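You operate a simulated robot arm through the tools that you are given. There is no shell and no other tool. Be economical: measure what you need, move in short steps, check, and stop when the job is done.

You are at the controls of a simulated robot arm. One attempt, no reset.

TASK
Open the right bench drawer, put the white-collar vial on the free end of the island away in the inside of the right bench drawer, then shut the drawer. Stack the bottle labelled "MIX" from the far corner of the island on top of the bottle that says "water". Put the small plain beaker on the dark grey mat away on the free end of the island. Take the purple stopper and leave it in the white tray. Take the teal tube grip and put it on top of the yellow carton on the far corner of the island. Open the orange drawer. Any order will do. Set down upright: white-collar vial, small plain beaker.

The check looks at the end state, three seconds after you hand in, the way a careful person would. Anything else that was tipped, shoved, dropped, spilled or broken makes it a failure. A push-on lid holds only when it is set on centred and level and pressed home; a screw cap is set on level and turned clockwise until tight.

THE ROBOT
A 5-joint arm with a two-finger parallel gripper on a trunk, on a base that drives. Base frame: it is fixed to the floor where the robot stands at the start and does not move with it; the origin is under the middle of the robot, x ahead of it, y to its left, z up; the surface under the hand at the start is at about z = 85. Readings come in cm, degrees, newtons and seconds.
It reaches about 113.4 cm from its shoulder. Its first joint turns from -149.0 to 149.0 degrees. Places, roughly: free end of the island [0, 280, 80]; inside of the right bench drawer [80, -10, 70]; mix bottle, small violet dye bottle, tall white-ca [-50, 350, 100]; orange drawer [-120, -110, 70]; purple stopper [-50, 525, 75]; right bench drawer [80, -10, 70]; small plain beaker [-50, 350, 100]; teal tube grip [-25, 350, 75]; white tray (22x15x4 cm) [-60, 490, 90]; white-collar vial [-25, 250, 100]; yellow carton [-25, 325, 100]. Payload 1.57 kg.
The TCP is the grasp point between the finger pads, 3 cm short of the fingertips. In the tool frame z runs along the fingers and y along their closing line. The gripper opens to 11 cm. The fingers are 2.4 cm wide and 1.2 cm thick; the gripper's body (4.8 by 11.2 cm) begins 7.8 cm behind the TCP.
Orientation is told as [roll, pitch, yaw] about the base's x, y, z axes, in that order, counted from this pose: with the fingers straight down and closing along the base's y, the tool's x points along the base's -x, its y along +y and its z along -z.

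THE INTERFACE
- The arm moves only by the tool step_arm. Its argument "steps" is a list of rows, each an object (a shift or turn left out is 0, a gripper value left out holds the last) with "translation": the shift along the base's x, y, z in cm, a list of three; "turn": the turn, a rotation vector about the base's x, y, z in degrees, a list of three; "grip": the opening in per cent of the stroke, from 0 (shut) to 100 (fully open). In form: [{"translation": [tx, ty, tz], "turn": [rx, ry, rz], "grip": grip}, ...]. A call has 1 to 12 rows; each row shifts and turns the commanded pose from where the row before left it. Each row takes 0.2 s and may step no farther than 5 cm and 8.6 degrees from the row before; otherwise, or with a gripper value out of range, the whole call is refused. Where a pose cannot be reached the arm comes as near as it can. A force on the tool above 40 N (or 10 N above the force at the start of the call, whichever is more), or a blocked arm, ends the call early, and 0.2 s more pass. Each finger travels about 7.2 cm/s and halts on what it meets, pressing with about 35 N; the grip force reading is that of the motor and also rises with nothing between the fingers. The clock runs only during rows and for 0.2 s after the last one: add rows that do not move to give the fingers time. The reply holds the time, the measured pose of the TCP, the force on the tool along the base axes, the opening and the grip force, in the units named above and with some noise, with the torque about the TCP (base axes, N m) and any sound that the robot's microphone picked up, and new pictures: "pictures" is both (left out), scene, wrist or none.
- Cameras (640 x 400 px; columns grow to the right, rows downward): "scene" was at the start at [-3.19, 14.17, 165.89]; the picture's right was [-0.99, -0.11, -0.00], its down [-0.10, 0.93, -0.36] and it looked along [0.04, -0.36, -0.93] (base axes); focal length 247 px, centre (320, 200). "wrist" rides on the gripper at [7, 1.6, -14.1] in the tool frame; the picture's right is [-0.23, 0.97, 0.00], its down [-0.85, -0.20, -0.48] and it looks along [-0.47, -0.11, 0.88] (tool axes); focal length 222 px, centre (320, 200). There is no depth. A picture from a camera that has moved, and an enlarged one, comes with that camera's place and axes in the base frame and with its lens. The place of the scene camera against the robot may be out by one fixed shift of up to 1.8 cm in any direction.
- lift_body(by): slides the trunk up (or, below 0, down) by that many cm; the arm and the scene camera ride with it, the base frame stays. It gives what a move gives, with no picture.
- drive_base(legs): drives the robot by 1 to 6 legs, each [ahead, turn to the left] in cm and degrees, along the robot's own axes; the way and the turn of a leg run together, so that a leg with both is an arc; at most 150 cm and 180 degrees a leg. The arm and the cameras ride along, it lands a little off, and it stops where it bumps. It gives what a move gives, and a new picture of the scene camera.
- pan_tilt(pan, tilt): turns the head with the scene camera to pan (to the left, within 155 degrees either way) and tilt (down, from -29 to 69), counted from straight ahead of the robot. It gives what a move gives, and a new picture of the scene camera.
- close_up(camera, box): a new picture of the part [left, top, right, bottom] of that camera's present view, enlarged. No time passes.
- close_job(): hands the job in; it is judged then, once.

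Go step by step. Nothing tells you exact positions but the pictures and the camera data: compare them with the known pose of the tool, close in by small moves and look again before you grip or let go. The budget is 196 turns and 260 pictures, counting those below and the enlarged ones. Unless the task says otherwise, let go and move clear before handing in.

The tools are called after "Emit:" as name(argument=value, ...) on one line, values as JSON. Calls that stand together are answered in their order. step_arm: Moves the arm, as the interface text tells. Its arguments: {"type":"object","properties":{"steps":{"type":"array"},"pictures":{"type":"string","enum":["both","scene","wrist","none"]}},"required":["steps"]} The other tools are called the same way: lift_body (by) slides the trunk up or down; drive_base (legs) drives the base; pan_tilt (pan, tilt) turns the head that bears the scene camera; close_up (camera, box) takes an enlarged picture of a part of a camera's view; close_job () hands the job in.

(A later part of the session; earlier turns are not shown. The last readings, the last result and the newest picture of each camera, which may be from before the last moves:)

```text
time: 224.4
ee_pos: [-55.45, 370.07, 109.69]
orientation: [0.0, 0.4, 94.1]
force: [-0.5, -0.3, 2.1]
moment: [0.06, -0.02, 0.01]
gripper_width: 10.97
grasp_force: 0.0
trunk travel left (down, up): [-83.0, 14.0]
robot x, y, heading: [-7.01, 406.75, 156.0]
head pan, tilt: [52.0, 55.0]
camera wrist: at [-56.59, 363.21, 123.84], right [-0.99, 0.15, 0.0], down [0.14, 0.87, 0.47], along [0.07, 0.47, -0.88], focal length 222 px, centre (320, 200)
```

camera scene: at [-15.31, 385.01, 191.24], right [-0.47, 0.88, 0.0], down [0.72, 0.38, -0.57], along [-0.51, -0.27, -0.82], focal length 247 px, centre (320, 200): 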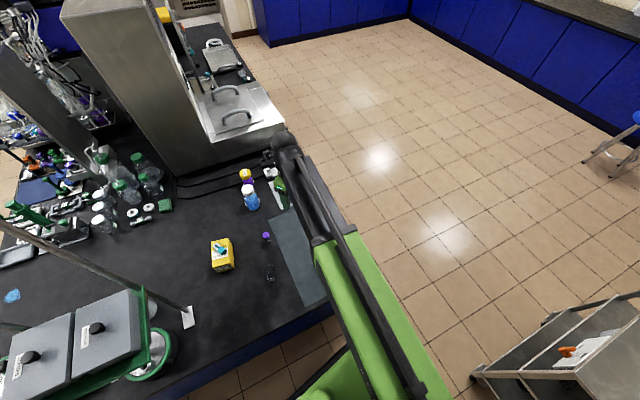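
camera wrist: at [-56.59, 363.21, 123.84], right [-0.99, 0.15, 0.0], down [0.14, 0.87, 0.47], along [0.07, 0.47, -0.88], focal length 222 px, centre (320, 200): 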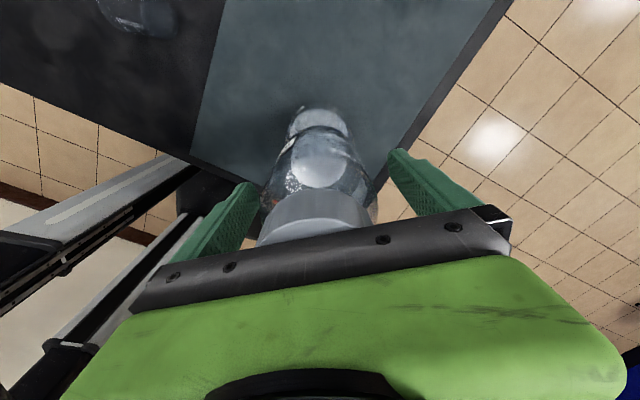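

Emit:
lift_body(by=13.8)

Emit:
step_arm(steps=[{"translation": [0.5, -4.8, 0]}, {"translation": [0.5, -4.8, 0]}, {"translation": [1.5, -4.5, 0]}, {"translation": [1.5, -4.5, 0]}, {"translation": [2, -4.3, 0]}, {"translation": [0, 0, 0]}], pictures="none")

Emit:
pan_tilt(pan=45, tilt=45)

```text
time: 226.1
ee_pos: [-55.56, 370.12, 123.51]
orientation: [0.1, 0.4, 94.2]
force: [-0.4, 0.1, -0.5]
moment: [0.01, 0.0, 0.02]
gripper_width: 11.0
grasp_force: 0.0
trunk travel left (down, up): [-96.8, 0.2]
robot x, y, heading: [-6.55, 407.09, 155.7]
head pan, tilt: [52.0, 55.0]
```

```text
time: 227.5
ee_pos: [-49.47, 347.15, 123.43]
orientation: [0.1, 0.5, 94.2]
force: [-0.3, -0.1, 0.3]
moment: [-0.02, 0.01, -0.02]
gripper_width: 10.99
grasp_force: 0.1
trunk travel left (down, up): [-96.8, 0.2]
robot x, y, heading: [-6.53, 406.93, 156.2]
head pan, tilt: [52.0, 55.0]
```

```text
time: 228.2
ee_pos: [-49.35, 347.26, 123.52]
orientation: [0.0, 0.4, 94.2]
force: [-0.1, 0.5, 1.3]
moment: [0.01, 0.0, 0.02]
gripper_width: 10.98
grasp_force: 0.1
trunk travel left (down, up): [-96.8, 0.2]
robot x, y, heading: [-6.51, 407.23, 155.9]
head pan, tilt: [45.0, 45.0]
camera scene: at [-16.5, 385.48, 195.81], right [-0.36, 0.93, 0.0], down [0.66, 0.25, -0.71], along [-0.66, -0.25, -0.71], focal length 247 px, centre (320, 200)
```

scene: 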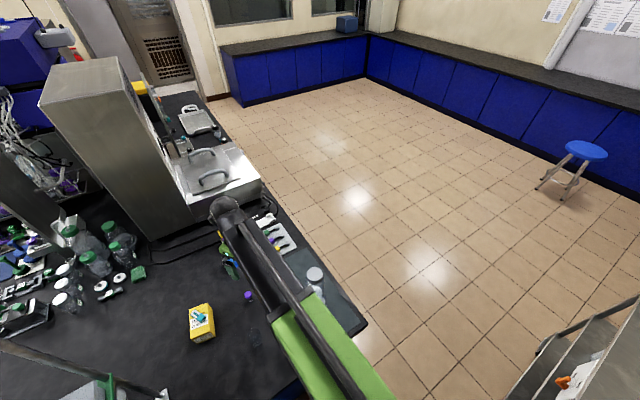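

The stack stands. While here, take a close-up of the vial cluster.

Emit:
close_up(camera="scene", box=[0, 220, 160, 320])

Emit:
close_up(camera="scene", box=[170, 250, 350, 362])

```text
4.00 times, centred on (80, 270) of scene
camera zoom: at [-16.5, 385.48, 195.81], right [-0.36, 0.93, 0.0], down [0.66, 0.25, -0.71], along [-0.66, -0.25, -0.71], focal length 987 px, centre (1280, -80)
```

zoom: 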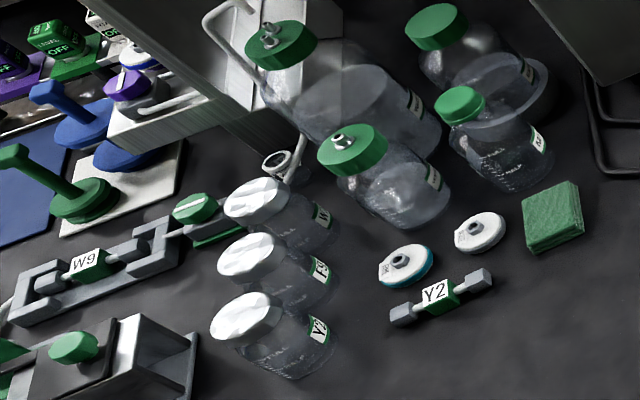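

```text
3.56 times, centred on (260, 306) of scene
camera zoom: at [-16.5, 385.48, 195.81], right [-0.36, 0.93, 0.0], down [0.66, 0.25, -0.71], along [-0.66, -0.25, -0.71], focal length 877 px, centre (533, -177)
```

zoom: 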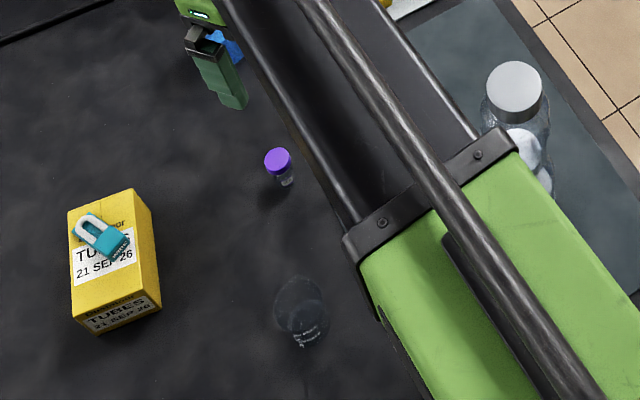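

Both placements look right. Now the purple stopper on the cart: swing the arm around to the front (staying high), then drive nearer.

Emit:
step_arm(steps=[{"translation": [-3.4, 3.5, 0]}, {"translation": [-3.4, 3.5, 0]}, {"translation": [-3.4, 3.5, 0]}, {"translation": [-3.4, 3.5, 0]}, {"translation": [-3.4, 3.5, 0]}, {"translation": [-1.9, 3.83, 0]}, {"translation": [-1.9, 3.83, 0]}, {"translation": [-1.9, 3.83, 0]}, {"translation": [-1.9, 3.83, 0]}, {"translation": [-1.9, 3.83, 0]}, {"translation": [-1.9, 3.83, 0]}], pictures="none")

Emit:
step_arm(steps=[{"translation": [-0.58, 4.17, 0]}, {"translation": [-0.58, 4.17, 0]}, {"translation": [-0.58, 4.17, 0]}, {"translation": [-0.58, 4.17, 0]}, {"translation": [-0.58, 4.17, 0]}, {"translation": [-0.58, 4.17, 0]}, {"translation": [1.17, 4, 0]}, {"translation": [1.17, 4, 0]}, {"translation": [1.17, 4, 0]}, {"translation": [1.17, 4, 0]}, {"translation": [1.17, 4, 0]}, {"translation": [1.17, 4, 0]}], pictures="none")

Emit:
drive_base(legs=[[12, -20], [24, -12], [0, 20]])

Emit:
pan_tilt(pan=-25, tilt=40)

```text
time: 230.6
ee_pos: [-77.71, 387.85, 123.5]
orientation: [0.0, 0.4, 94.2]
force: [-0.6, 0.0, 0.0]
moment: [-0.01, 0.0, -0.04]
gripper_width: 11.02
grasp_force: 0.1
trunk travel left (down, up): [-96.8, 0.2]
robot x, y, heading: [-6.77, 406.89, 155.9]
head pan, tilt: [45.0, 45.0]
```

```text
time: 233.2
ee_pos: [-74.52, 436.88, 123.48]
orientation: [0.1, 0.6, 94.2]
force: [-0.4, -0.6, 0.2]
moment: [0.02, 0.0, -0.02]
gripper_width: 10.99
grasp_force: 0.0
trunk travel left (down, up): [-96.8, 0.2]
robot x, y, heading: [-6.46, 406.53, 156.3]
head pan, tilt: [45.0, 45.0]
```

```text
time: 237.1
ee_pos: [-91.9, 475.41, 123.63]
orientation: [0.2, 0.4, 82.2]
force: [0.5, -0.1, 0.7]
moment: [-0.06, 0.11, -0.01]
gripper_width: 11.04
grasp_force: 0.1
trunk travel left (down, up): [-96.8, 0.2]
robot x, y, heading: [-32.6, 431.1, 143.3]
head pan, tilt: [45.0, 45.0]
camera scene: at [-46.38, 412.23, 195.87], right [-0.14, 0.99, 0.0], down [0.7, 0.1, -0.71], along [-0.7, -0.1, -0.7], focal length 247 px, centre (320, 200)
```

scene: 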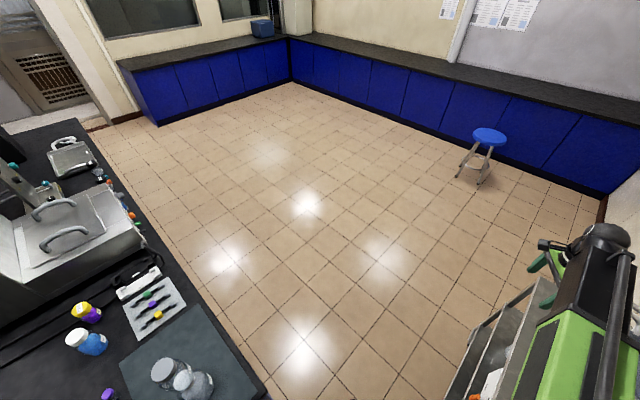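

```text
time: 238.6
ee_pos: [-92.18, 475.37, 123.45]
orientation: [0.1, 0.4, 82.2]
force: [-0.3, -0.8, -0.3]
moment: [0.01, -0.01, -0.01]
gripper_width: 10.98
grasp_force: 0.2
trunk travel left (down, up): [-96.8, 0.2]
robot x, y, heading: [-32.81, 431.11, 143.5]
head pan, tilt: [-25.0, 40.0]
camera scene: at [-42.95, 420.83, 196.54], right [0.88, 0.48, 0.0], down [0.31, -0.57, -0.77], along [-0.36, 0.67, -0.64], focal length 247 px, centre (320, 200)
```

scene: 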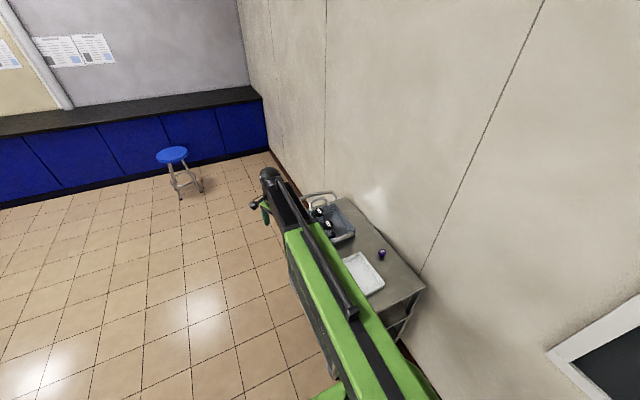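

Purple stopper ≈(-53.5, 518), tray ≈(-58.5, 498). Move the hand over there at height and look.

Emit:
step_arm(steps=[{"translation": [3.45, 3.2, 0]}, {"translation": [3.45, 3.2, 0]}, {"translation": [3.45, 3.2, 0]}, {"translation": [3.45, 3.2, 0]}, {"translation": [3.45, 3.2, 0]}, {"translation": [3.45, 3.2, 0]}, {"translation": [3.45, 3.2, 0]}, {"translation": [3.45, 3.2, 0]}, {"translation": [3.45, 3.2, 0]}, {"translation": [3.45, 3.2, 0]}, {"translation": [3.0, 2.5, 0]}, {"translation": [0, 0, 0]}], pictures="wrist")

```text
time: 241.2
ee_pos: [-54.51, 509.54, 123.58]
orientation: [0.0, 0.5, 82.3]
force: [0.2, 0.1, -0.5]
moment: [0.02, 0.01, 0.01]
gripper_width: 11.03
grasp_force: 0.0
trunk travel left (down, up): [-96.8, 0.2]
robot x, y, heading: [-32.88, 431.47, 143.5]
head pan, tilt: [-25.0, 40.0]
camera wrist: at [-57.05, 503.08, 137.64], right [-0.93, 0.36, 0.0], down [0.32, 0.82, 0.47], along [0.17, 0.44, -0.88], focal length 222 px, centre (320, 200)
```

wrist: 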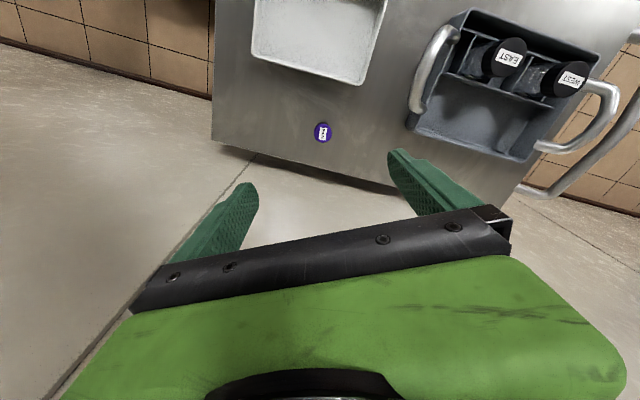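

Purple stopper at ≈(-53.7, 514.4). Move over it, lower and re-check.

Emit:
step_arm(steps=[{"translation": [0.4, 2.4, 0], "grip": 60}, {"translation": [0.4, 2.3, 0]}, {"translation": [0, 0, 0]}], pictures="none")

Emit:
lift_body(by=-26)

Emit:
step_arm(steps=[{"translation": [0, 0, 0]}], pictures="wrist")

```text
time: 241.9
ee_pos: [-53.67, 514.37, 123.51]
orientation: [0.1, 0.4, 82.2]
force: [-0.9, -0.1, 0.0]
moment: [-0.02, -0.01, -0.02]
gripper_width: 6.6
grasp_force: 0.1
trunk travel left (down, up): [-96.8, 0.2]
robot x, y, heading: [-33.09, 431.0, 143.4]
head pan, tilt: [-25.0, 40.0]
```

```text
time: 244.6
ee_pos: [-53.77, 514.53, 97.54]
orientation: [0.1, 0.4, 82.2]
force: [0.0, -0.2, -1.2]
moment: [-0.01, -0.01, -0.01]
gripper_width: 6.58
grasp_force: 0.1
trunk travel left (down, up): [-70.8, 26.2]
robot x, y, heading: [-33.21, 431.23, 143.0]
head pan, tilt: [-25.0, 40.0]
```

```text
time: 245.0
ee_pos: [-53.79, 514.39, 97.48]
orientation: [0.1, 0.5, 82.2]
force: [0.0, 0.6, 0.6]
moment: [0.01, 0.01, 0.0]
gripper_width: 6.59
grasp_force: 0.1
trunk travel left (down, up): [-70.8, 26.2]
robot x, y, heading: [-33.45, 430.97, 143.4]
head pan, tilt: [-25.0, 40.0]
camera wrist: at [-56.29, 507.9, 111.63], right [-0.93, 0.36, 0.0], down [0.32, 0.82, 0.47], along [0.17, 0.44, -0.88], focal length 222 px, centre (320, 200)
```

wrist: 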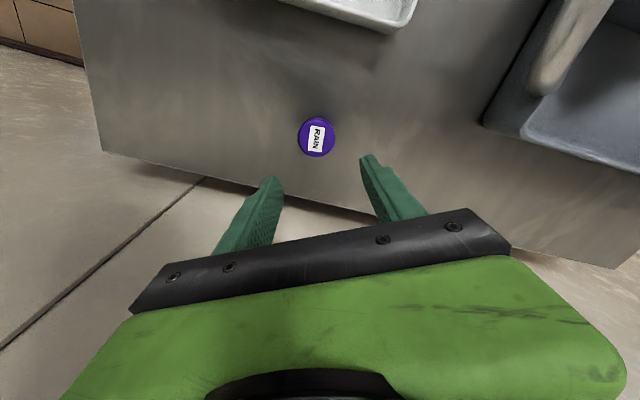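

Emit:
close_up(camera="wrist", box=[260, 90, 380, 165])

```text
5.33 times, centred on (320, 128) of wrist
camera zoom: at [-56.29, 507.9, 111.63], right [-0.93, 0.36, 0.0], down [0.32, 0.82, 0.47], along [0.17, 0.44, -0.88], focal length 1185 px, centre (320, 587)
```

zoom: 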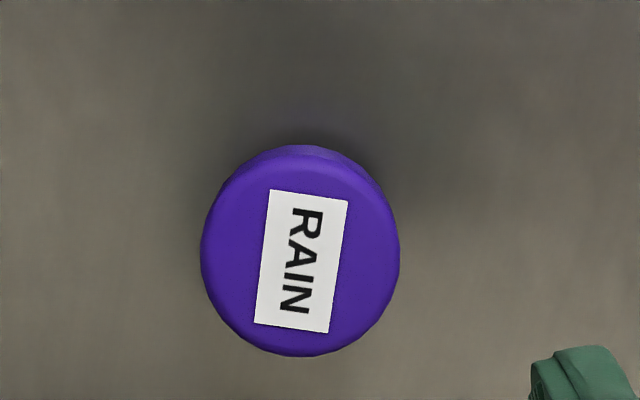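

Emit:
lift_body(by=-6)

Emit:
close_up(camera="wrist", box=[240, 90, 400, 190])

```text
time: 246.0
ee_pos: [-53.81, 514.39, 91.53]
orientation: [0.1, 0.4, 82.2]
force: [-0.1, 1.7, 0.4]
moment: [0.03, 0.01, 0.0]
gripper_width: 6.6
grasp_force: 0.1
trunk travel left (down, up): [-64.8, 32.2]
robot x, y, heading: [-32.77, 431.01, 143.1]
head pan, tilt: [-25.0, 40.0]
```

```text
4.00 times, centred on (320, 140) of wrist
camera zoom: at [-56.29, 507.9, 105.64], right [-0.93, 0.36, 0.0], down [0.32, 0.82, 0.47], along [0.17, 0.44, -0.88], focal length 888 px, centre (320, 440)
```

zoom: 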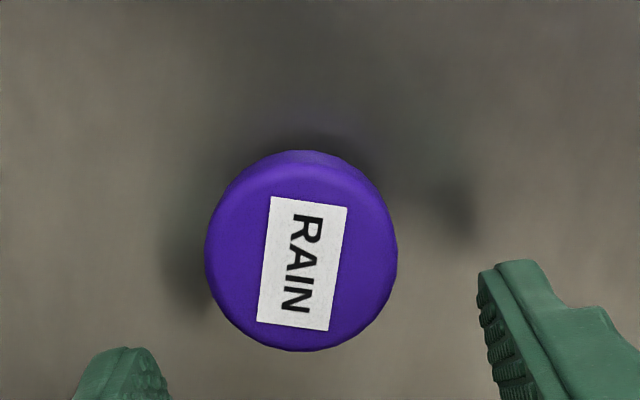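

Stopper at ≈(-54, 512.7), Ø≈4, top z≈87. Correct and lower slowly.

Emit:
step_arm(steps=[{"translation": [-0.2, -1.7, 0]}, {"translation": [0, 0, 0]}], pictures="none")

Emit:
lift_body(by=-2.2)

Emit:
step_arm(steps=[{"translation": [0, 0, 0]}], pictures="wrist")

```text
time: 246.6
ee_pos: [-54.0, 512.55, 91.5]
orientation: [0.1, 0.4, 82.2]
force: [-0.6, 0.2, -0.1]
moment: [-0.02, 0.0, -0.02]
gripper_width: 6.62
grasp_force: 0.1
trunk travel left (down, up): [-64.8, 32.2]
robot x, y, heading: [-32.72, 430.42, 143.1]
head pan, tilt: [-25.0, 40.0]
```

```text
time: 247.3
ee_pos: [-53.99, 512.74, 89.21]
orientation: [0.1, 0.4, 82.2]
force: [0.8, -0.6, -0.6]
moment: [0.02, -0.02, 0.0]
gripper_width: 6.59
grasp_force: 0.0
trunk travel left (down, up): [-62.6, 34.4]
robot x, y, heading: [-33.29, 430.64, 143.2]
head pan, tilt: [-25.0, 40.0]
```

```text
time: 247.7
ee_pos: [-54.01, 512.75, 89.27]
orientation: [0.1, 0.3, 82.2]
force: [-0.5, 0.1, -0.4]
moment: [-0.02, 0.0, -0.02]
gripper_width: 6.6
grasp_force: 0.0
trunk travel left (down, up): [-62.6, 34.4]
robot x, y, heading: [-32.89, 431.17, 143.5]
head pan, tilt: [-25.0, 40.0]
camera wrist: at [-56.48, 506.19, 103.43], right [-0.93, 0.36, 0.0], down [0.32, 0.82, 0.47], along [0.17, 0.44, -0.88], focal length 222 px, centre (320, 200)
```

wrist: 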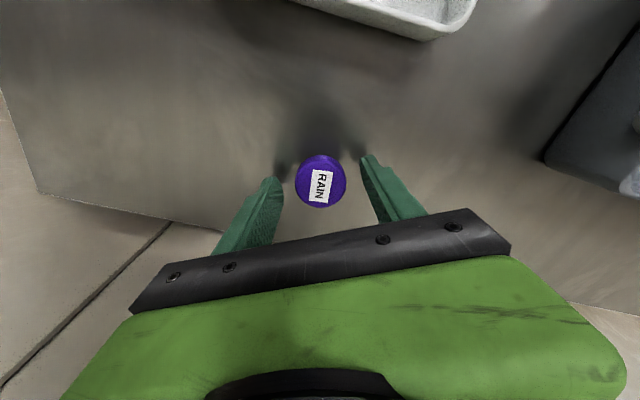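

Emit:
lift_body(by=-0.8)

Emit:
step_arm(steps=[{"grip": 40}, {"grip": 10}, {"grip": 10}, {"grip": 10}], pictures="wrist")

```text
time: 248.3
ee_pos: [-53.91, 512.82, 88.56]
orientation: [0.1, 0.5, 82.2]
force: [0.6, 0.1, -1.4]
moment: [0.0, -0.02, -0.01]
gripper_width: 6.6
grasp_force: 0.0
trunk travel left (down, up): [-61.8, 35.2]
robot x, y, heading: [-33.17, 430.95, 143.4]
head pan, tilt: [-25.0, 40.0]
```

```text
time: 249.3
ee_pos: [-54.11, 512.67, 88.53]
orientation: [0.1, 0.3, 82.2]
force: [-0.6, 0.0, 0.1]
moment: [0.01, 0.01, -0.01]
gripper_width: 3.78
grasp_force: 34.7
trunk travel left (down, up): [-61.8, 35.2]
robot x, y, heading: [-32.93, 430.77, 143.2]
head pan, tilt: [-25.0, 40.0]
camera wrist: at [-56.48, 506.19, 102.63], right [-0.93, 0.36, 0.0], down [0.32, 0.82, 0.47], along [0.17, 0.44, -0.88], focal length 222 px, centre (320, 200)
```

wrist: 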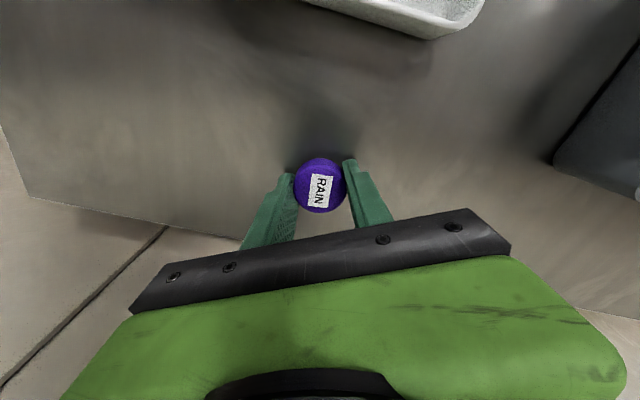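

Gripped. Lift and carry over the tray.

Emit:
lift_body(by=11)

Emit:
step_arm(steps=[{"translation": [-1.3, -4.5, 0]}, {"translation": [-1.3, -4.5, 0]}, {"translation": [-1.3, -4.5, 0]}, {"translation": [-1.3, -4.5, 0]}, {"translation": [0, 0, 0]}], pictures="wrist")

```text
time: 250.7
ee_pos: [-53.94, 512.81, 99.51]
orientation: [0.1, 0.3, 82.2]
force: [0.0, -0.6, 0.5]
moment: [-0.04, -0.03, 0.03]
gripper_width: 3.78
grasp_force: 35.2
trunk travel left (down, up): [-72.8, 24.2]
robot x, y, heading: [-32.82, 430.76, 143.3]
head pan, tilt: [-25.0, 40.0]
```

```text
time: 251.9
ee_pos: [-59.13, 494.91, 99.55]
orientation: [0.0, 0.4, 82.2]
force: [-0.7, 0.2, 0.3]
moment: [-0.04, -0.02, 0.0]
gripper_width: 3.78
grasp_force: 34.9
out of reach, approached as far as the arm can: row 4
trunk travel left (down, up): [-72.8, 24.2]
robot x, y, heading: [-33.01, 430.88, 143.1]
head pan, tilt: [-25.0, 40.0]
camera wrist: at [-61.6, 488.27, 113.62], right [-0.93, 0.36, 0.0], down [0.32, 0.82, 0.47], along [0.17, 0.44, -0.88], focal length 222 px, centre (320, 200)
```

wrist: 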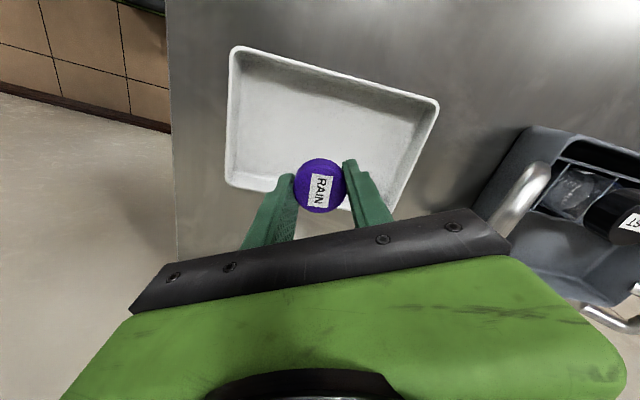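

Tray centre is right below (within ~1.4 cm). Lower to contact.

Emit:
lift_body(by=-9.8)

Emit:
lift_body(by=-0.4)

Emit:
lift_body(by=-0.3)

```text
time: 253.2
ee_pos: [-59.06, 494.76, 89.71]
orientation: [0.0, 0.4, 82.1]
force: [0.0, 1.1, -0.6]
moment: [-0.02, 0.05, 0.02]
gripper_width: 3.8
grasp_force: 35.0
trunk travel left (down, up): [-63.0, 34.0]
robot x, y, heading: [-33.01, 430.81, 143.3]
head pan, tilt: [-25.0, 40.0]
```

```text
time: 253.7
ee_pos: [-59.07, 494.81, 89.29]
orientation: [0.0, 0.4, 82.2]
force: [-0.5, 0.2, -1.1]
moment: [0.01, -0.01, 0.0]
gripper_width: 3.79
grasp_force: 34.7
trunk travel left (down, up): [-62.6, 34.4]
robot x, y, heading: [-33.0, 430.95, 143.6]
head pan, tilt: [-25.0, 40.0]
```

```text
time: 254.3
ee_pos: [-59.2, 494.74, 88.98]
orientation: [0.1, 0.5, 82.3]
force: [-0.2, 0.3, 0.3]
moment: [0.0, -0.01, 0.01]
gripper_width: 3.8
grasp_force: 35.1
trunk travel left (down, up): [-62.3, 34.7]
robot x, y, heading: [-33.14, 430.71, 143.2]
head pan, tilt: [-25.0, 40.0]
```

Emit:
lift_body(by=-0.3)

Emit:
step_arm(steps=[{"grip": 45}, {"grip": 55}, {"grip": 55}], pictures="none")

Emit:
lift_body(by=20)

Emit:
step_arm(steps=[{"translation": [0, 0, 0]}], pictures="wrist")

```text
time: 254.8
ee_pos: [-59.15, 494.74, 88.88]
orientation: [0.2, 0.3, 82.1]
force: [-1.9, 6.4, 27.7]
moment: [0.18, 0.06, 0.0]
gripper_width: 3.79
grasp_force: 34.9
trunk travel left (down, up): [-62.0, 35.0]
robot x, y, heading: [-33.25, 430.78, 143.5]
head pan, tilt: [-25.0, 40.0]
```

```text
time: 255.6
ee_pos: [-59.1, 494.88, 88.71]
orientation: [0.1, 0.5, 82.2]
force: [-0.1, 0.0, -0.7]
moment: [-0.03, 0.04, 0.0]
gripper_width: 6.03
grasp_force: 0.0
trunk travel left (down, up): [-62.0, 35.0]
robot x, y, heading: [-32.88, 431.29, 143.5]
head pan, tilt: [-25.0, 40.0]
```

```text
time: 257.8
ee_pos: [-58.97, 494.88, 108.74]
orientation: [0.1, 0.3, 82.2]
force: [0.0, 0.1, 0.7]
moment: [-0.02, 0.02, 0.01]
gripper_width: 6.04
grasp_force: 0.1
trunk travel left (down, up): [-82.0, 15.0]
robot x, y, heading: [-33.0, 431.03, 143.4]
head pan, tilt: [-25.0, 40.0]
```

```text
time: 258.1
ee_pos: [-59.03, 494.83, 108.73]
orientation: [0.0, 0.4, 82.2]
force: [0.7, 0.5, 0.0]
moment: [0.01, 0.0, 0.01]
gripper_width: 6.05
grasp_force: 0.0
trunk travel left (down, up): [-82.0, 15.0]
robot x, y, heading: [-32.89, 430.46, 143.2]
head pan, tilt: [-25.0, 40.0]
camera wrist: at [-61.57, 488.28, 122.83], right [-0.93, 0.36, 0.0], down [0.32, 0.82, 0.47], along [0.17, 0.44, -0.88], focal length 222 px, centre (320, 200)
```

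wrist: 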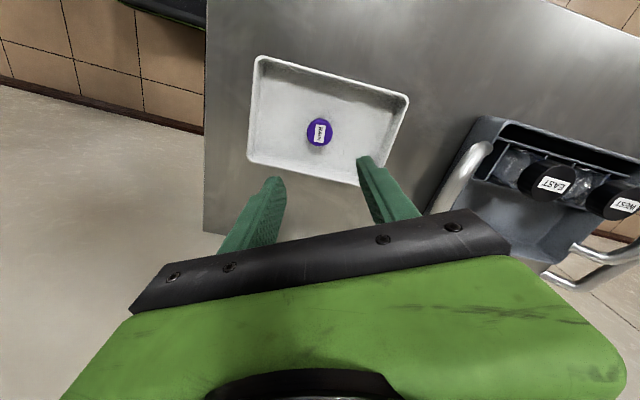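

Purple stopper is in the white tray. Now raise, back up ~34 cm, and swing the arm to the parked beaker.

Emit:
lift_body(by=14.5)

Emit:
drive_base(legs=[[-34, 1.5]])

```text
time: 259.9
ee_pos: [-59.06, 494.82, 123.2]
orientation: [0.2, 0.4, 82.2]
force: [0.2, -0.1, 0.0]
moment: [-0.02, -0.03, -0.01]
gripper_width: 6.04
grasp_force: 0.1
trunk travel left (down, up): [-96.5, 0.5]
robot x, y, heading: [-32.8, 430.86, 143.3]
head pan, tilt: [-25.0, 40.0]
```

```text
time: 262.1
ee_pos: [-32.5, 473.9, 123.18]
orientation: [0.1, 0.3, 83.3]
force: [0.4, 0.5, -0.4]
moment: [0.04, 0.0, 0.0]
gripper_width: 6.06
grasp_force: 0.0
trunk travel left (down, up): [-96.5, 0.5]
robot x, y, heading: [-5.2, 410.42, 144.8]
head pan, tilt: [-25.0, 40.0]
camera scene: at [-14.82, 400.06, 196.25], right [0.87, 0.5, 0.0], down [0.32, -0.56, -0.77], along [-0.38, 0.66, -0.64], focal length 247 px, centre (320, 200)
```

scene: 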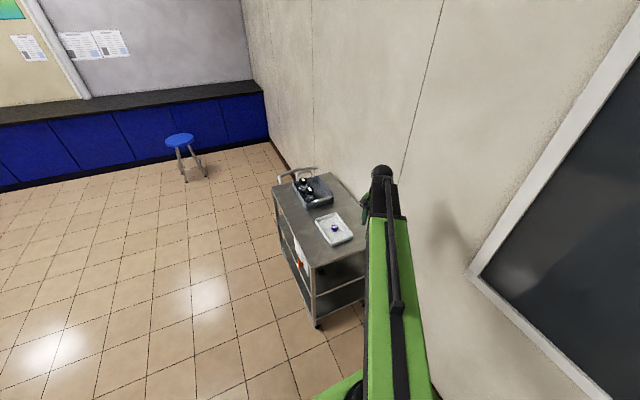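

Emit:
step_arm(steps=[{"translation": [-4.75, -1.52, 0], "turn": [0, 0, 1.5], "grip": 100}, {"translation": [-4.75, -1.52, 0], "turn": [0, 0, 1.5]}, {"translation": [-4.75, -1.52, 0], "turn": [0, 0, 1.5]}, {"translation": [-4.75, -1.52, 0], "turn": [0, 0, 1.5]}, {"translation": [-4.75, -1.52, 0], "turn": [0, 0, 1.5]}, {"translation": [-4.75, -1.52, 0], "turn": [0, 0, 1.5]}, {"translation": [-2.8, -3.6, 0], "turn": [0, 0, 1.5]}, {"translation": [-2.8, -3.6, 0], "turn": [0, 0, 1.5]}, {"translation": [-2.8, -3.6, 0], "turn": [0, 0, 1.5]}, {"translation": [-2.8, -3.6, 0], "turn": [0, 0, 1.5]}, {"translation": [-2.8, -3.6, 0]}, {"translation": [-2.8, -3.6, 0]}], pictures="none")

Emit:
step_arm(steps=[{"translation": [-2.8, -3.6, 0]}, {"translation": [-0.89, -4.63, 0]}, {"translation": [-0.89, -4.63, 0]}, {"translation": [-0.89, -4.63, 0]}, {"translation": [-0.89, -4.63, 0]}, {"translation": [-0.89, -4.63, 0]}, {"translation": [-0.89, -4.63, 0]}, {"translation": [-0.89, -4.63, 0]}, {"translation": [1.11, -4.27, 0]}, {"translation": [1.11, -4.27, 0]}, {"translation": [1.11, -4.27, 0]}, {"translation": [1.11, -4.27, 0]}], pictures="none")

Emit:
step_arm(steps=[{"translation": [1.11, -4.27, 0]}, {"translation": [1.11, -4.27, 0]}, {"translation": [1.11, -4.27, 0]}, {"translation": [2.9, -3.43, 0]}, {"translation": [2.9, -3.43, 0]}, {"translation": [2.9, -3.43, 0]}, {"translation": [2.9, -3.43, 0]}, {"translation": [2.9, -3.43, 0]}, {"translation": [2.9, -3.43, 0]}, {"translation": [4.2, -0.75, 0]}, {"translation": [4.2, -0.75, 0]}, {"translation": [4.2, -0.75, 0]}], pictures="none")

Emit:
step_arm(steps=[{"translation": [4.2, -0.75, 0]}, {"translation": [4.2, -0.75, 0]}, {"translation": [4.2, -0.75, 0]}, {"translation": [0, 0, 0]}], pictures="wrist")

```text
time: 264.7
ee_pos: [-77.97, 443.18, 123.3]
orientation: [0.2, 0.4, 98.2]
force: [-0.5, -0.3, 0.6]
moment: [0.03, -0.01, -0.02]
gripper_width: 11.0
grasp_force: 0.1
trunk travel left (down, up): [-96.5, 0.5]
robot x, y, heading: [-5.13, 410.53, 145.0]
head pan, tilt: [-25.0, 40.0]
```

```text
time: 267.3
ee_pos: [-82.63, 390.3, 123.2]
orientation: [0.1, 0.4, 98.3]
force: [-0.8, -0.1, 0.8]
moment: [0.02, 0.0, 0.02]
gripper_width: 10.99
grasp_force: 0.1
trunk travel left (down, up): [-96.5, 0.5]
robot x, y, heading: [-5.67, 410.88, 144.9]
head pan, tilt: [-25.0, 40.0]
```

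```text
time: 269.9
ee_pos: [-49.01, 354.32, 123.2]
orientation: [0.2, 0.4, 98.3]
force: [-0.5, 0.0, -0.2]
moment: [0.0, 0.04, 0.01]
gripper_width: 10.98
grasp_force: 0.1
trunk travel left (down, up): [-96.5, 0.5]
robot x, y, heading: [-5.14, 410.67, 144.9]
head pan, tilt: [-25.0, 40.0]
```

```text
time: 270.9
ee_pos: [-36.46, 352.45, 123.19]
orientation: [0.1, 0.5, 98.3]
force: [-0.6, 0.3, -0.3]
moment: [0.0, -0.03, -0.02]
gripper_width: 11.01
grasp_force: 0.2
trunk travel left (down, up): [-96.5, 0.5]
robot x, y, heading: [-5.39, 410.36, 144.8]
head pan, tilt: [-25.0, 40.0]
camera wrist: at [-37.09, 345.41, 137.3], right [-1.0, 0.08, 0.0], down [0.07, 0.88, 0.47], along [0.04, 0.47, -0.88], focal length 222 px, centre (320, 200)
```

wrist: 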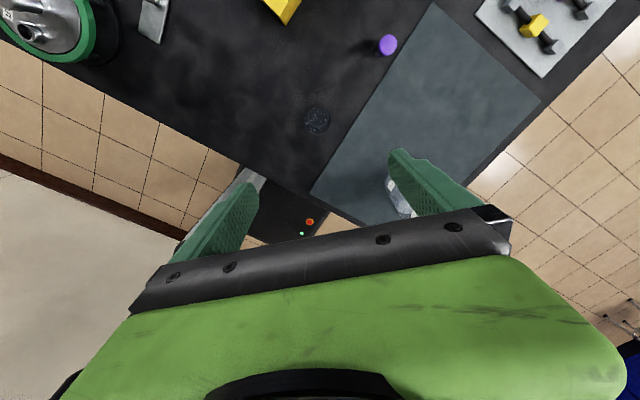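

Beaker is right below. Descend and grip at mid-height.

Emit:
step_arm(steps=[{"translation": [0.4, -0.15, 0]}, {"translation": [0, 0, 0]}], pictures="none")

Emit:
lift_body(by=-26)

Emit:
step_arm(steps=[{"translation": [0, 0, 0]}], pictures="wrist")

```text
time: 271.5
ee_pos: [-35.95, 352.3, 123.2]
orientation: [0.1, 0.4, 98.2]
force: [-0.1, 0.0, 0.5]
moment: [0.0, -0.02, 0.03]
gripper_width: 10.99
grasp_force: 0.0
trunk travel left (down, up): [-96.5, 0.5]
robot x, y, heading: [-5.65, 410.28, 145.0]
head pan, tilt: [-25.0, 40.0]
```

```text
time: 274.2
ee_pos: [-36.2, 352.21, 97.24]
orientation: [0.1, 0.4, 98.3]
force: [0.6, 0.0, -0.8]
moment: [0.02, -0.04, -0.03]
gripper_width: 10.99
grasp_force: 0.1
trunk travel left (down, up): [-70.5, 26.5]
robot x, y, heading: [-5.3, 410.2, 144.9]
head pan, tilt: [-25.0, 40.0]
```

```text
time: 274.6
ee_pos: [-36.07, 352.14, 97.17]
orientation: [0.2, 0.4, 98.3]
force: [0.6, -0.1, -0.8]
moment: [-0.01, 0.03, 0.01]
gripper_width: 11.02
grasp_force: 0.1
trunk travel left (down, up): [-70.5, 26.5]
robot x, y, heading: [-5.06, 410.52, 144.7]
head pan, tilt: [-25.0, 40.0]
camera wrist: at [-36.61, 345.24, 111.32], right [-1.0, 0.08, 0.0], down [0.07, 0.88, 0.47], along [0.04, 0.47, -0.88], focal length 222 px, centre (320, 200)
```

wrist: 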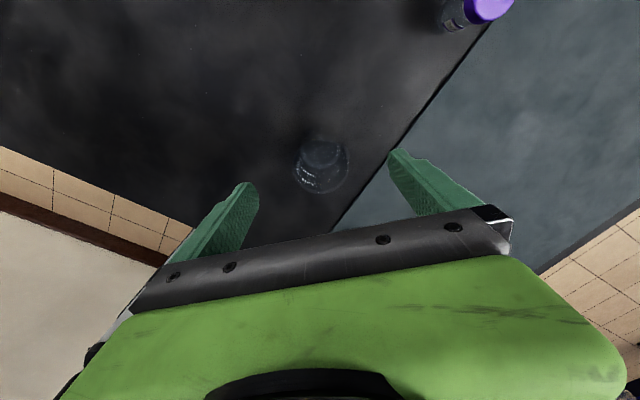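

Emit:
lift_body(by=-8.4)

Emit:
step_arm(steps=[{"grip": 60}, {"grip": 40}, {"grip": 0}, {"grip": 0}, {"grip": 0}, {"grip": 0}], pictures="none")

Emit:
lift_body(by=34.5)

```text
time: 275.8
ee_pos: [-36.04, 352.18, 88.8]
orientation: [0.1, 0.4, 98.3]
force: [0.2, -0.6, 0.0]
moment: [0.01, 0.01, -0.02]
gripper_width: 11.0
grasp_force: 0.1
trunk travel left (down, up): [-62.1, 34.9]
robot x, y, heading: [-5.15, 410.32, 144.9]
head pan, tilt: [-25.0, 40.0]
```

```text
time: 277.2
ee_pos: [-36.08, 352.15, 88.8]
orientation: [0.1, 0.5, 98.3]
force: [-0.8, -1.3, -0.4]
moment: [0.03, 0.01, -0.01]
gripper_width: 4.84
grasp_force: 35.3
trunk travel left (down, up): [-62.1, 34.9]
robot x, y, heading: [-5.33, 410.2, 144.8]
head pan, tilt: [-25.0, 40.0]
```

```text
time: 280.6
ee_pos: [-35.95, 352.24, 123.22]
orientation: [0.2, 0.4, 98.3]
force: [0.5, 0.3, -0.9]
moment: [-0.02, 0.0, 0.0]
gripper_width: 4.86
grasp_force: 34.6
trunk travel left (down, up): [-96.6, 0.4]
robot x, y, heading: [-5.28, 410.62, 144.9]
head pan, tilt: [-25.0, 40.0]
```

Beaker held. Swing back around the tower to the front.

Emit:
step_arm(steps=[{"translation": [-4.2, 0.75, 0]}, {"translation": [-4.2, 0.75, 0]}, {"translation": [-4.2, 0.75, 0]}, {"translation": [-4.2, 0.75, 0]}, {"translation": [-4.2, 0.75, 0]}, {"translation": [-4.2, 0.75, 0]}, {"translation": [-2.9, 3.43, 0]}, {"translation": [-2.9, 3.43, 0]}, {"translation": [-2.9, 3.43, 0]}, {"translation": [-2.9, 3.43, 0]}, {"translation": [-2.9, 3.43, 0]}, {"translation": [-2.9, 3.43, 0]}], pictures="none")

Emit:
step_arm(steps=[{"translation": [-1.11, 4.27, 0]}, {"translation": [-1.11, 4.27, 0]}, {"translation": [-1.11, 4.27, 0]}, {"translation": [-1.11, 4.27, 0]}, {"translation": [-1.11, 4.27, 0]}, {"translation": [-1.11, 4.27, 0]}, {"translation": [-1.11, 4.27, 0]}, {"translation": [0.89, 4.63, 0]}, {"translation": [0.89, 4.63, 0]}, {"translation": [0.89, 4.63, 0]}, {"translation": [0.89, 4.63, 0]}, {"translation": [0.89, 4.63, 0]}], pictures="none")

Emit:
drive_base(legs=[[-150, 0]])

```text
time: 283.1
ee_pos: [-78.7, 377.39, 123.38]
orientation: [0.1, 0.4, 98.4]
force: [0.1, -0.3, 0.1]
moment: [0.0, 0.0, 0.0]
gripper_width: 4.83
grasp_force: 35.5
trunk travel left (down, up): [-96.6, 0.4]
robot x, y, heading: [-5.59, 410.43, 145.2]
head pan, tilt: [-25.0, 40.0]
```

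```text
time: 285.8
ee_pos: [-81.9, 430.36, 123.3]
orientation: [0.2, 0.5, 98.4]
force: [0.7, 0.9, -0.8]
moment: [-0.03, 0.0, 0.0]
gripper_width: 4.85
grasp_force: 34.9
trunk travel left (down, up): [-96.6, 0.4]
robot x, y, heading: [-4.81, 410.51, 145.0]
head pan, tilt: [-25.0, 40.0]
```

```text
time: 293.1
ee_pos: [40.59, 344.01, 123.28]
orientation: [0.1, 0.4, 99.4]
force: [-0.6, -1.3, -1.3]
moment: [0.07, 0.0, 0.03]
gripper_width: 4.78
grasp_force: 34.7
trunk travel left (down, up): [-96.6, 0.4]
robot x, y, heading: [117.64, 325.6, 146.3]
head pan, tilt: [-25.0, 40.0]
camera scene: at [108.18, 315.13, 196.35], right [0.86, 0.51, 0.0], down [0.33, -0.55, -0.77], along [-0.39, 0.66, -0.64], focal length 247 px, centre (320, 200)
```

scene: 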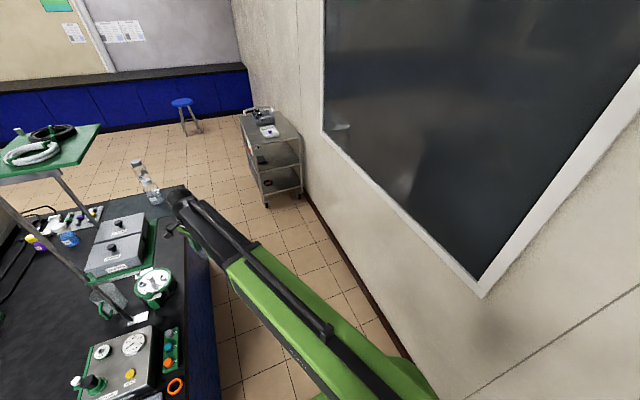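

Still carrying the beaker; tower stands. Continue back into the front aisle and face the island's free end.

Emit:
drive_base(legs=[[-42, 0], [0, 88.7], [98, 0]])

Emit:
drive_base(legs=[[0, -90]])

Emit:
pan_tilt(pan=0, tilt=50)

```text
time: 304.2
ee_pos: [74.08, 146.79, 123.35]
orientation: [0.1, 0.5, -172.8]
force: [-0.1, -0.6, -1.1]
moment: [0.03, -0.02, -0.03]
gripper_width: 4.79
grasp_force: 35.1
trunk travel left (down, up): [-96.6, 0.4]
robot x, y, heading: [95.64, 223.04, -126.6]
head pan, tilt: [-25.0, 40.0]
camera scene: at [104.9, 211.39, 196.34], right [-0.48, 0.88, 0.0], down [0.57, 0.31, -0.77], along [-0.67, -0.36, -0.64], focal length 247 px, centre (320, 200)
```

scene: 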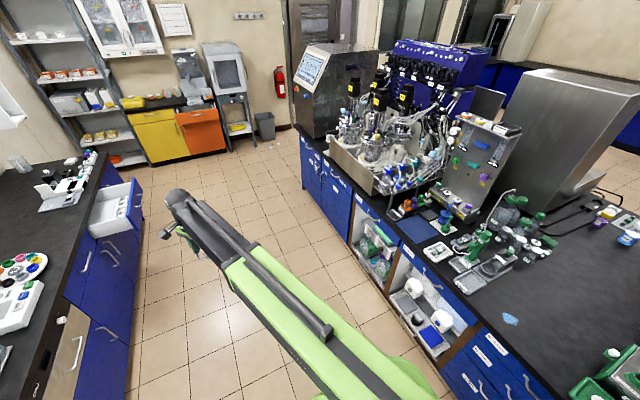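

```text
time: 308.4
ee_pos: [19.22, 245.31, 123.15]
orientation: [0.2, 0.7, 96.7]
force: [-0.2, 1.2, -0.6]
moment: [-0.07, -0.04, -0.01]
gripper_width: 4.79
grasp_force: 34.8
trunk travel left (down, up): [-96.6, 0.4]
robot x, y, heading: [96.68, 224.82, 143.2]
head pan, tilt: [-25.0, 40.0]
camera scene: at [86.64, 215.27, 196.36], right [0.88, 0.47, 0.0], down [0.3, -0.57, -0.76], along [-0.36, 0.67, -0.64], focal length 247 px, centre (320, 200)
```

scene: 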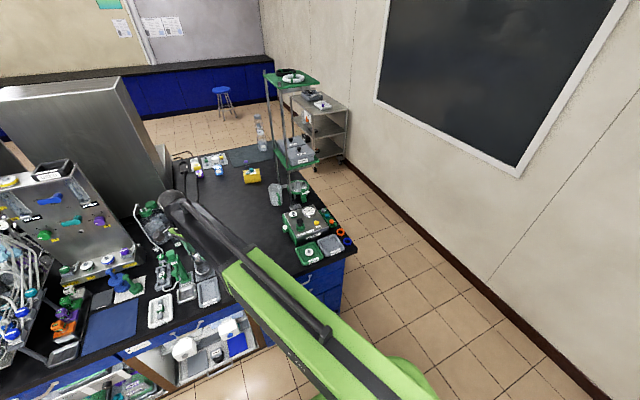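

```text
time: 309.3
ee_pos: [19.19, 245.0, 123.28]
orientation: [0.1, 0.4, 96.8]
force: [-0.5, 0.3, -0.5]
moment: [0.02, 0.0, 0.0]
gripper_width: 4.79
grasp_force: 35.1
trunk travel left (down, up): [-96.6, 0.4]
robot x, y, heading: [96.85, 224.61, 143.5]
head pan, tilt: [0.0, 50.0]
camera scene: at [84.56, 211.96, 194.93], right [0.6, 0.8, 0.0], down [0.61, -0.46, -0.64], along [-0.51, 0.39, -0.77], focal length 247 px, centre (320, 200)
```

scene: 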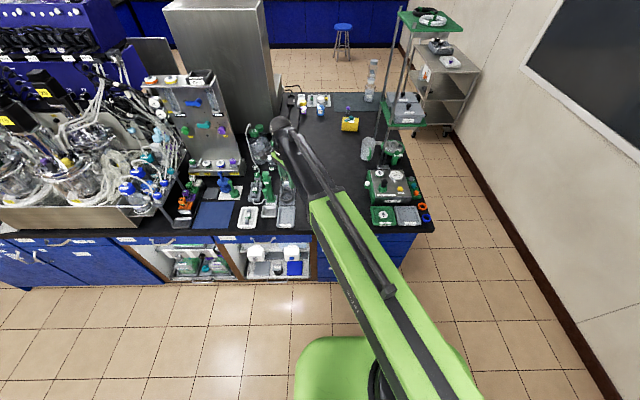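

Facing the free end. Drive 20 cm forward, then move the hand over the clear area near (5, 283).

Emit:
drive_base(legs=[[20, 0]])

Emit:
step_arm(steps=[{"translation": [0.3, 4.7, 0]}, {"translation": [0.3, 4.7, 0]}, {"translation": [0.3, 4.7, 0]}, {"translation": [0.3, 4.7, 0]}, {"translation": [0.3, 4.5, 0]}, {"translation": [0, 0, 0]}], pictures="both")

```text
time: 310.9
ee_pos: [3.07, 256.97, 123.22]
orientation: [0.0, 0.5, 96.8]
force: [-0.8, 0.1, -0.9]
moment: [-0.01, -0.02, -0.02]
gripper_width: 4.8
grasp_force: 35.1
trunk travel left (down, up): [-96.6, 0.4]
robot x, y, heading: [80.37, 236.79, 143.1]
head pan, tilt: [0.0, 50.0]
camera scene: at [68.38, 224.04, 194.92], right [0.6, 0.8, 0.0], down [0.61, -0.46, -0.64], along [-0.51, 0.38, -0.77], focal length 247 px, centre (320, 200)
```

scene: 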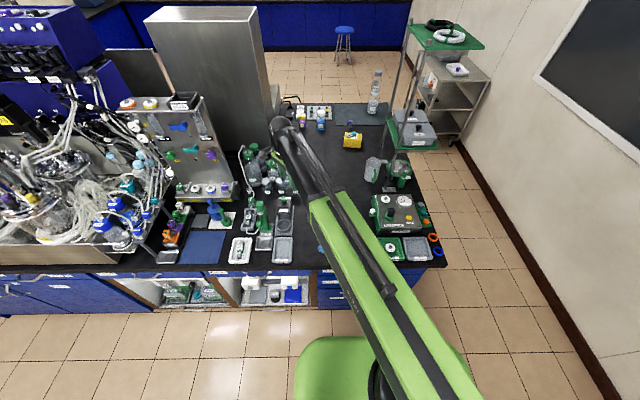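

```text
time: 312.3
ee_pos: [4.61, 280.2, 123.35]
orientation: [0.1, 0.3, 96.8]
force: [0.3, -0.7, -0.7]
moment: [0.01, 0.0, 0.02]
gripper_width: 4.79
grasp_force: 34.7
trunk travel left (down, up): [-96.6, 0.4]
robot x, y, heading: [80.99, 236.71, 143.3]
head pan, tilt: [0.0, 50.0]
camera scene: at [68.57, 223.79, 194.92], right [0.6, 0.8, 0.0], down [0.61, -0.46, -0.64], along [-0.52, 0.38, -0.77], focal length 247 px, centre (320, 200)
camera wrist: at [3.9, 273.14, 137.44], right [-0.99, 0.11, 0.0], down [0.1, 0.88, 0.47], along [0.05, 0.47, -0.88], focal length 222 px, centre (320, 200)
```

scene: 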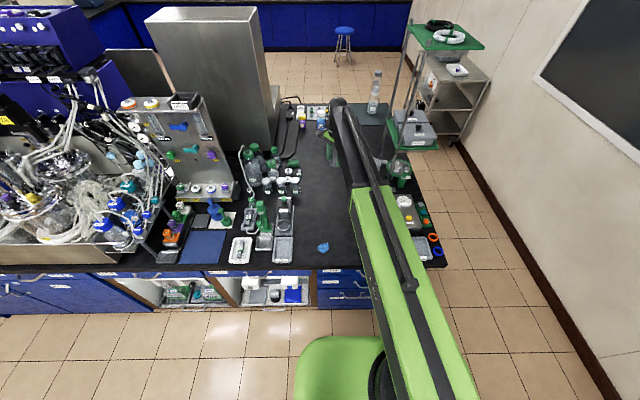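
wrist: 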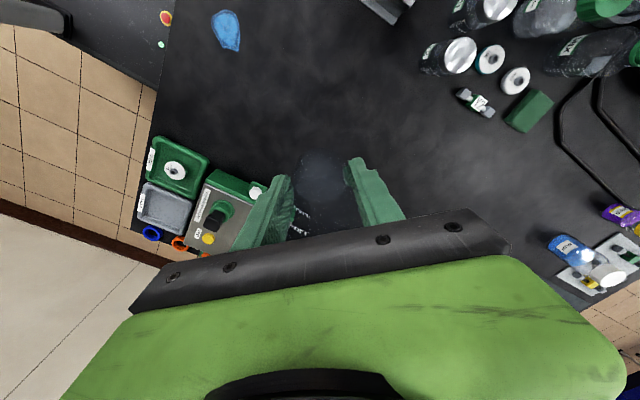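

Area beneath is clear. Lower the beaker to the surface.

Emit:
lift_body(by=-33.8)

Emit:
lift_body(by=-0.5)

Emit:
lift_body(by=-0.3)

```text
time: 315.6
ee_pos: [4.56, 280.07, 89.44]
orientation: [0.1, 0.3, 96.8]
force: [-0.4, -0.2, -0.9]
moment: [0.02, -0.01, 0.0]
gripper_width: 4.8
grasp_force: 34.9
trunk travel left (down, up): [-62.8, 34.2]
robot x, y, heading: [80.55, 236.67, 143.4]
head pan, tilt: [0.0, 50.0]
```

```text
time: 316.1
ee_pos: [4.77, 280.2, 88.99]
orientation: [0.1, 0.5, 96.8]
force: [-0.3, -0.9, 0.0]
moment: [-0.02, 0.0, -0.05]
gripper_width: 4.82
grasp_force: 34.9
trunk travel left (down, up): [-62.3, 34.7]
robot x, y, heading: [80.92, 236.54, 143.3]
head pan, tilt: [0.0, 50.0]
```

```text
time: 316.7
ee_pos: [4.6, 280.1, 88.83]
orientation: [0.1, 0.4, 96.8]
force: [-2.0, 0.7, 10.7]
moment: [-0.01, -0.05, -0.03]
gripper_width: 4.8
grasp_force: 34.9
trunk travel left (down, up): [-62.0, 35.0]
robot x, y, heading: [80.55, 236.67, 143.4]
head pan, tilt: [0.0, 50.0]
```

Contact; release and rise.

Emit:
step_arm(steps=[{"grip": 60}, {"grip": 85}, {"grip": 85}], pictures="none")

Emit:
lift_body(by=30)

Emit:
step_arm(steps=[{"translation": [-4, -2.5, 0]}, {"translation": [-4, -2.5, 0]}, {"translation": [-4, -2.5, 0]}, {"translation": [0, 0, 0]}], pictures="wrist")

```text
time: 317.5
ee_pos: [4.62, 280.21, 88.67]
orientation: [0.1, 0.4, 96.8]
force: [-1.0, 0.2, -0.4]
moment: [-0.01, 0.02, 0.02]
gripper_width: 9.38
grasp_force: 0.0
trunk travel left (down, up): [-62.0, 35.0]
robot x, y, heading: [80.88, 236.76, 143.4]
head pan, tilt: [0.0, 50.0]
```

```text
time: 320.5
ee_pos: [4.56, 280.16, 118.64]
orientation: [0.0, 0.5, 96.9]
force: [-0.7, 0.2, 0.5]
moment: [0.01, 0.02, 0.03]
gripper_width: 9.36
grasp_force: 0.1
trunk travel left (down, up): [-92.0, 5.0]
robot x, y, heading: [80.69, 236.8, 143.3]
head pan, tilt: [0.0, 50.0]
```

```text
time: 321.5
ee_pos: [-6.81, 272.39, 118.68]
orientation: [0.3, 0.3, 96.8]
force: [-1.2, -0.3, 0.0]
moment: [0.01, 0.03, 0.0]
gripper_width: 9.38
grasp_force: 0.1
out of reach, approached as far as the arm can: row 3
trunk travel left (down, up): [-92.0, 5.0]
robot x, y, heading: [80.6, 236.64, 143.3]
head pan, tilt: [0.0, 50.0]
camera wrist: at [-7.48, 265.39, 132.84], right [-0.99, 0.11, 0.0], down [0.1, 0.88, 0.47], along [0.05, 0.47, -0.88], focal length 222 px, centre (320, 200)
```

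wrist: 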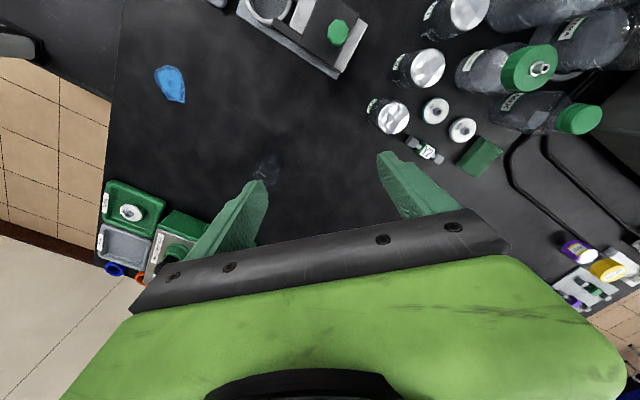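

Beaker stands on the free end. Next find the white-collar vial near (-33, 250): raise, retract, and reposition the base opposite it.

Emit:
lift_body(by=4.6)

Emit:
step_arm(steps=[{"translation": [4.5, -1.8, 0]}, {"translation": [4.5, -1.8, 0]}, {"translation": [4.5, -1.8, 0]}, {"translation": [4.5, -1.8, 0]}, {"translation": [0, 0, 0]}], pictures="none")

Emit:
drive_base(legs=[[-22, 0], [0, 91], [54, 0], [0, -90]])

```text
time: 322.4
ee_pos: [-6.8, 272.37, 123.38]
orientation: [0.2, 0.3, 96.7]
force: [-0.9, -0.2, 0.0]
moment: [0.03, 0.01, -0.05]
gripper_width: 9.32
grasp_force: 0.1
trunk travel left (down, up): [-96.6, 0.4]
robot x, y, heading: [80.83, 236.77, 143.1]
head pan, tilt: [0.0, 50.0]
```

```text
time: 323.6
ee_pos: [11.23, 265.14, 123.32]
orientation: [0.4, 0.3, 96.7]
force: [-0.3, 0.0, 0.1]
moment: [0.01, 0.0, -0.03]
gripper_width: 9.36
grasp_force: 0.0
trunk travel left (down, up): [-96.6, 0.4]
robot x, y, heading: [80.79, 236.73, 143.4]
head pan, tilt: [0.0, 50.0]
```

```text
time: 335.6
ee_pos: [-3.3, 209.47, 123.4]
orientation: [0.4, 0.3, 96.0]
force: [0.7, 0.4, 0.2]
moment: [0.07, 0.02, -0.02]
gripper_width: 9.37
grasp_force: 0.0
trunk travel left (down, up): [-96.6, 0.4]
robot x, y, heading: [66.37, 181.1, 142.6]
head pan, tilt: [0.0, 50.0]
camera scene: at [54.11, 167.79, 194.89], right [0.6, 0.8, 0.0], down [0.61, -0.46, -0.64], along [-0.51, 0.39, -0.77], focal length 247 px, centre (320, 200)
```

scene: 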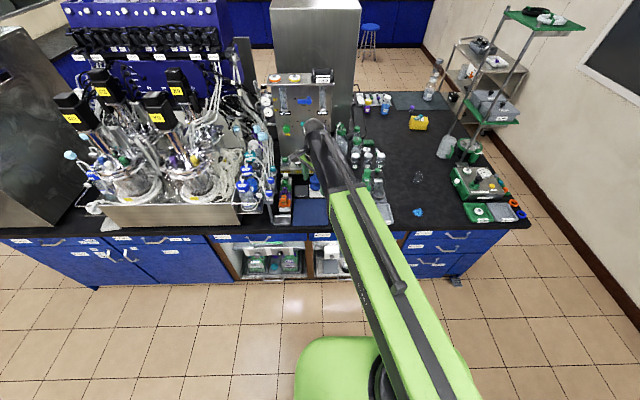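

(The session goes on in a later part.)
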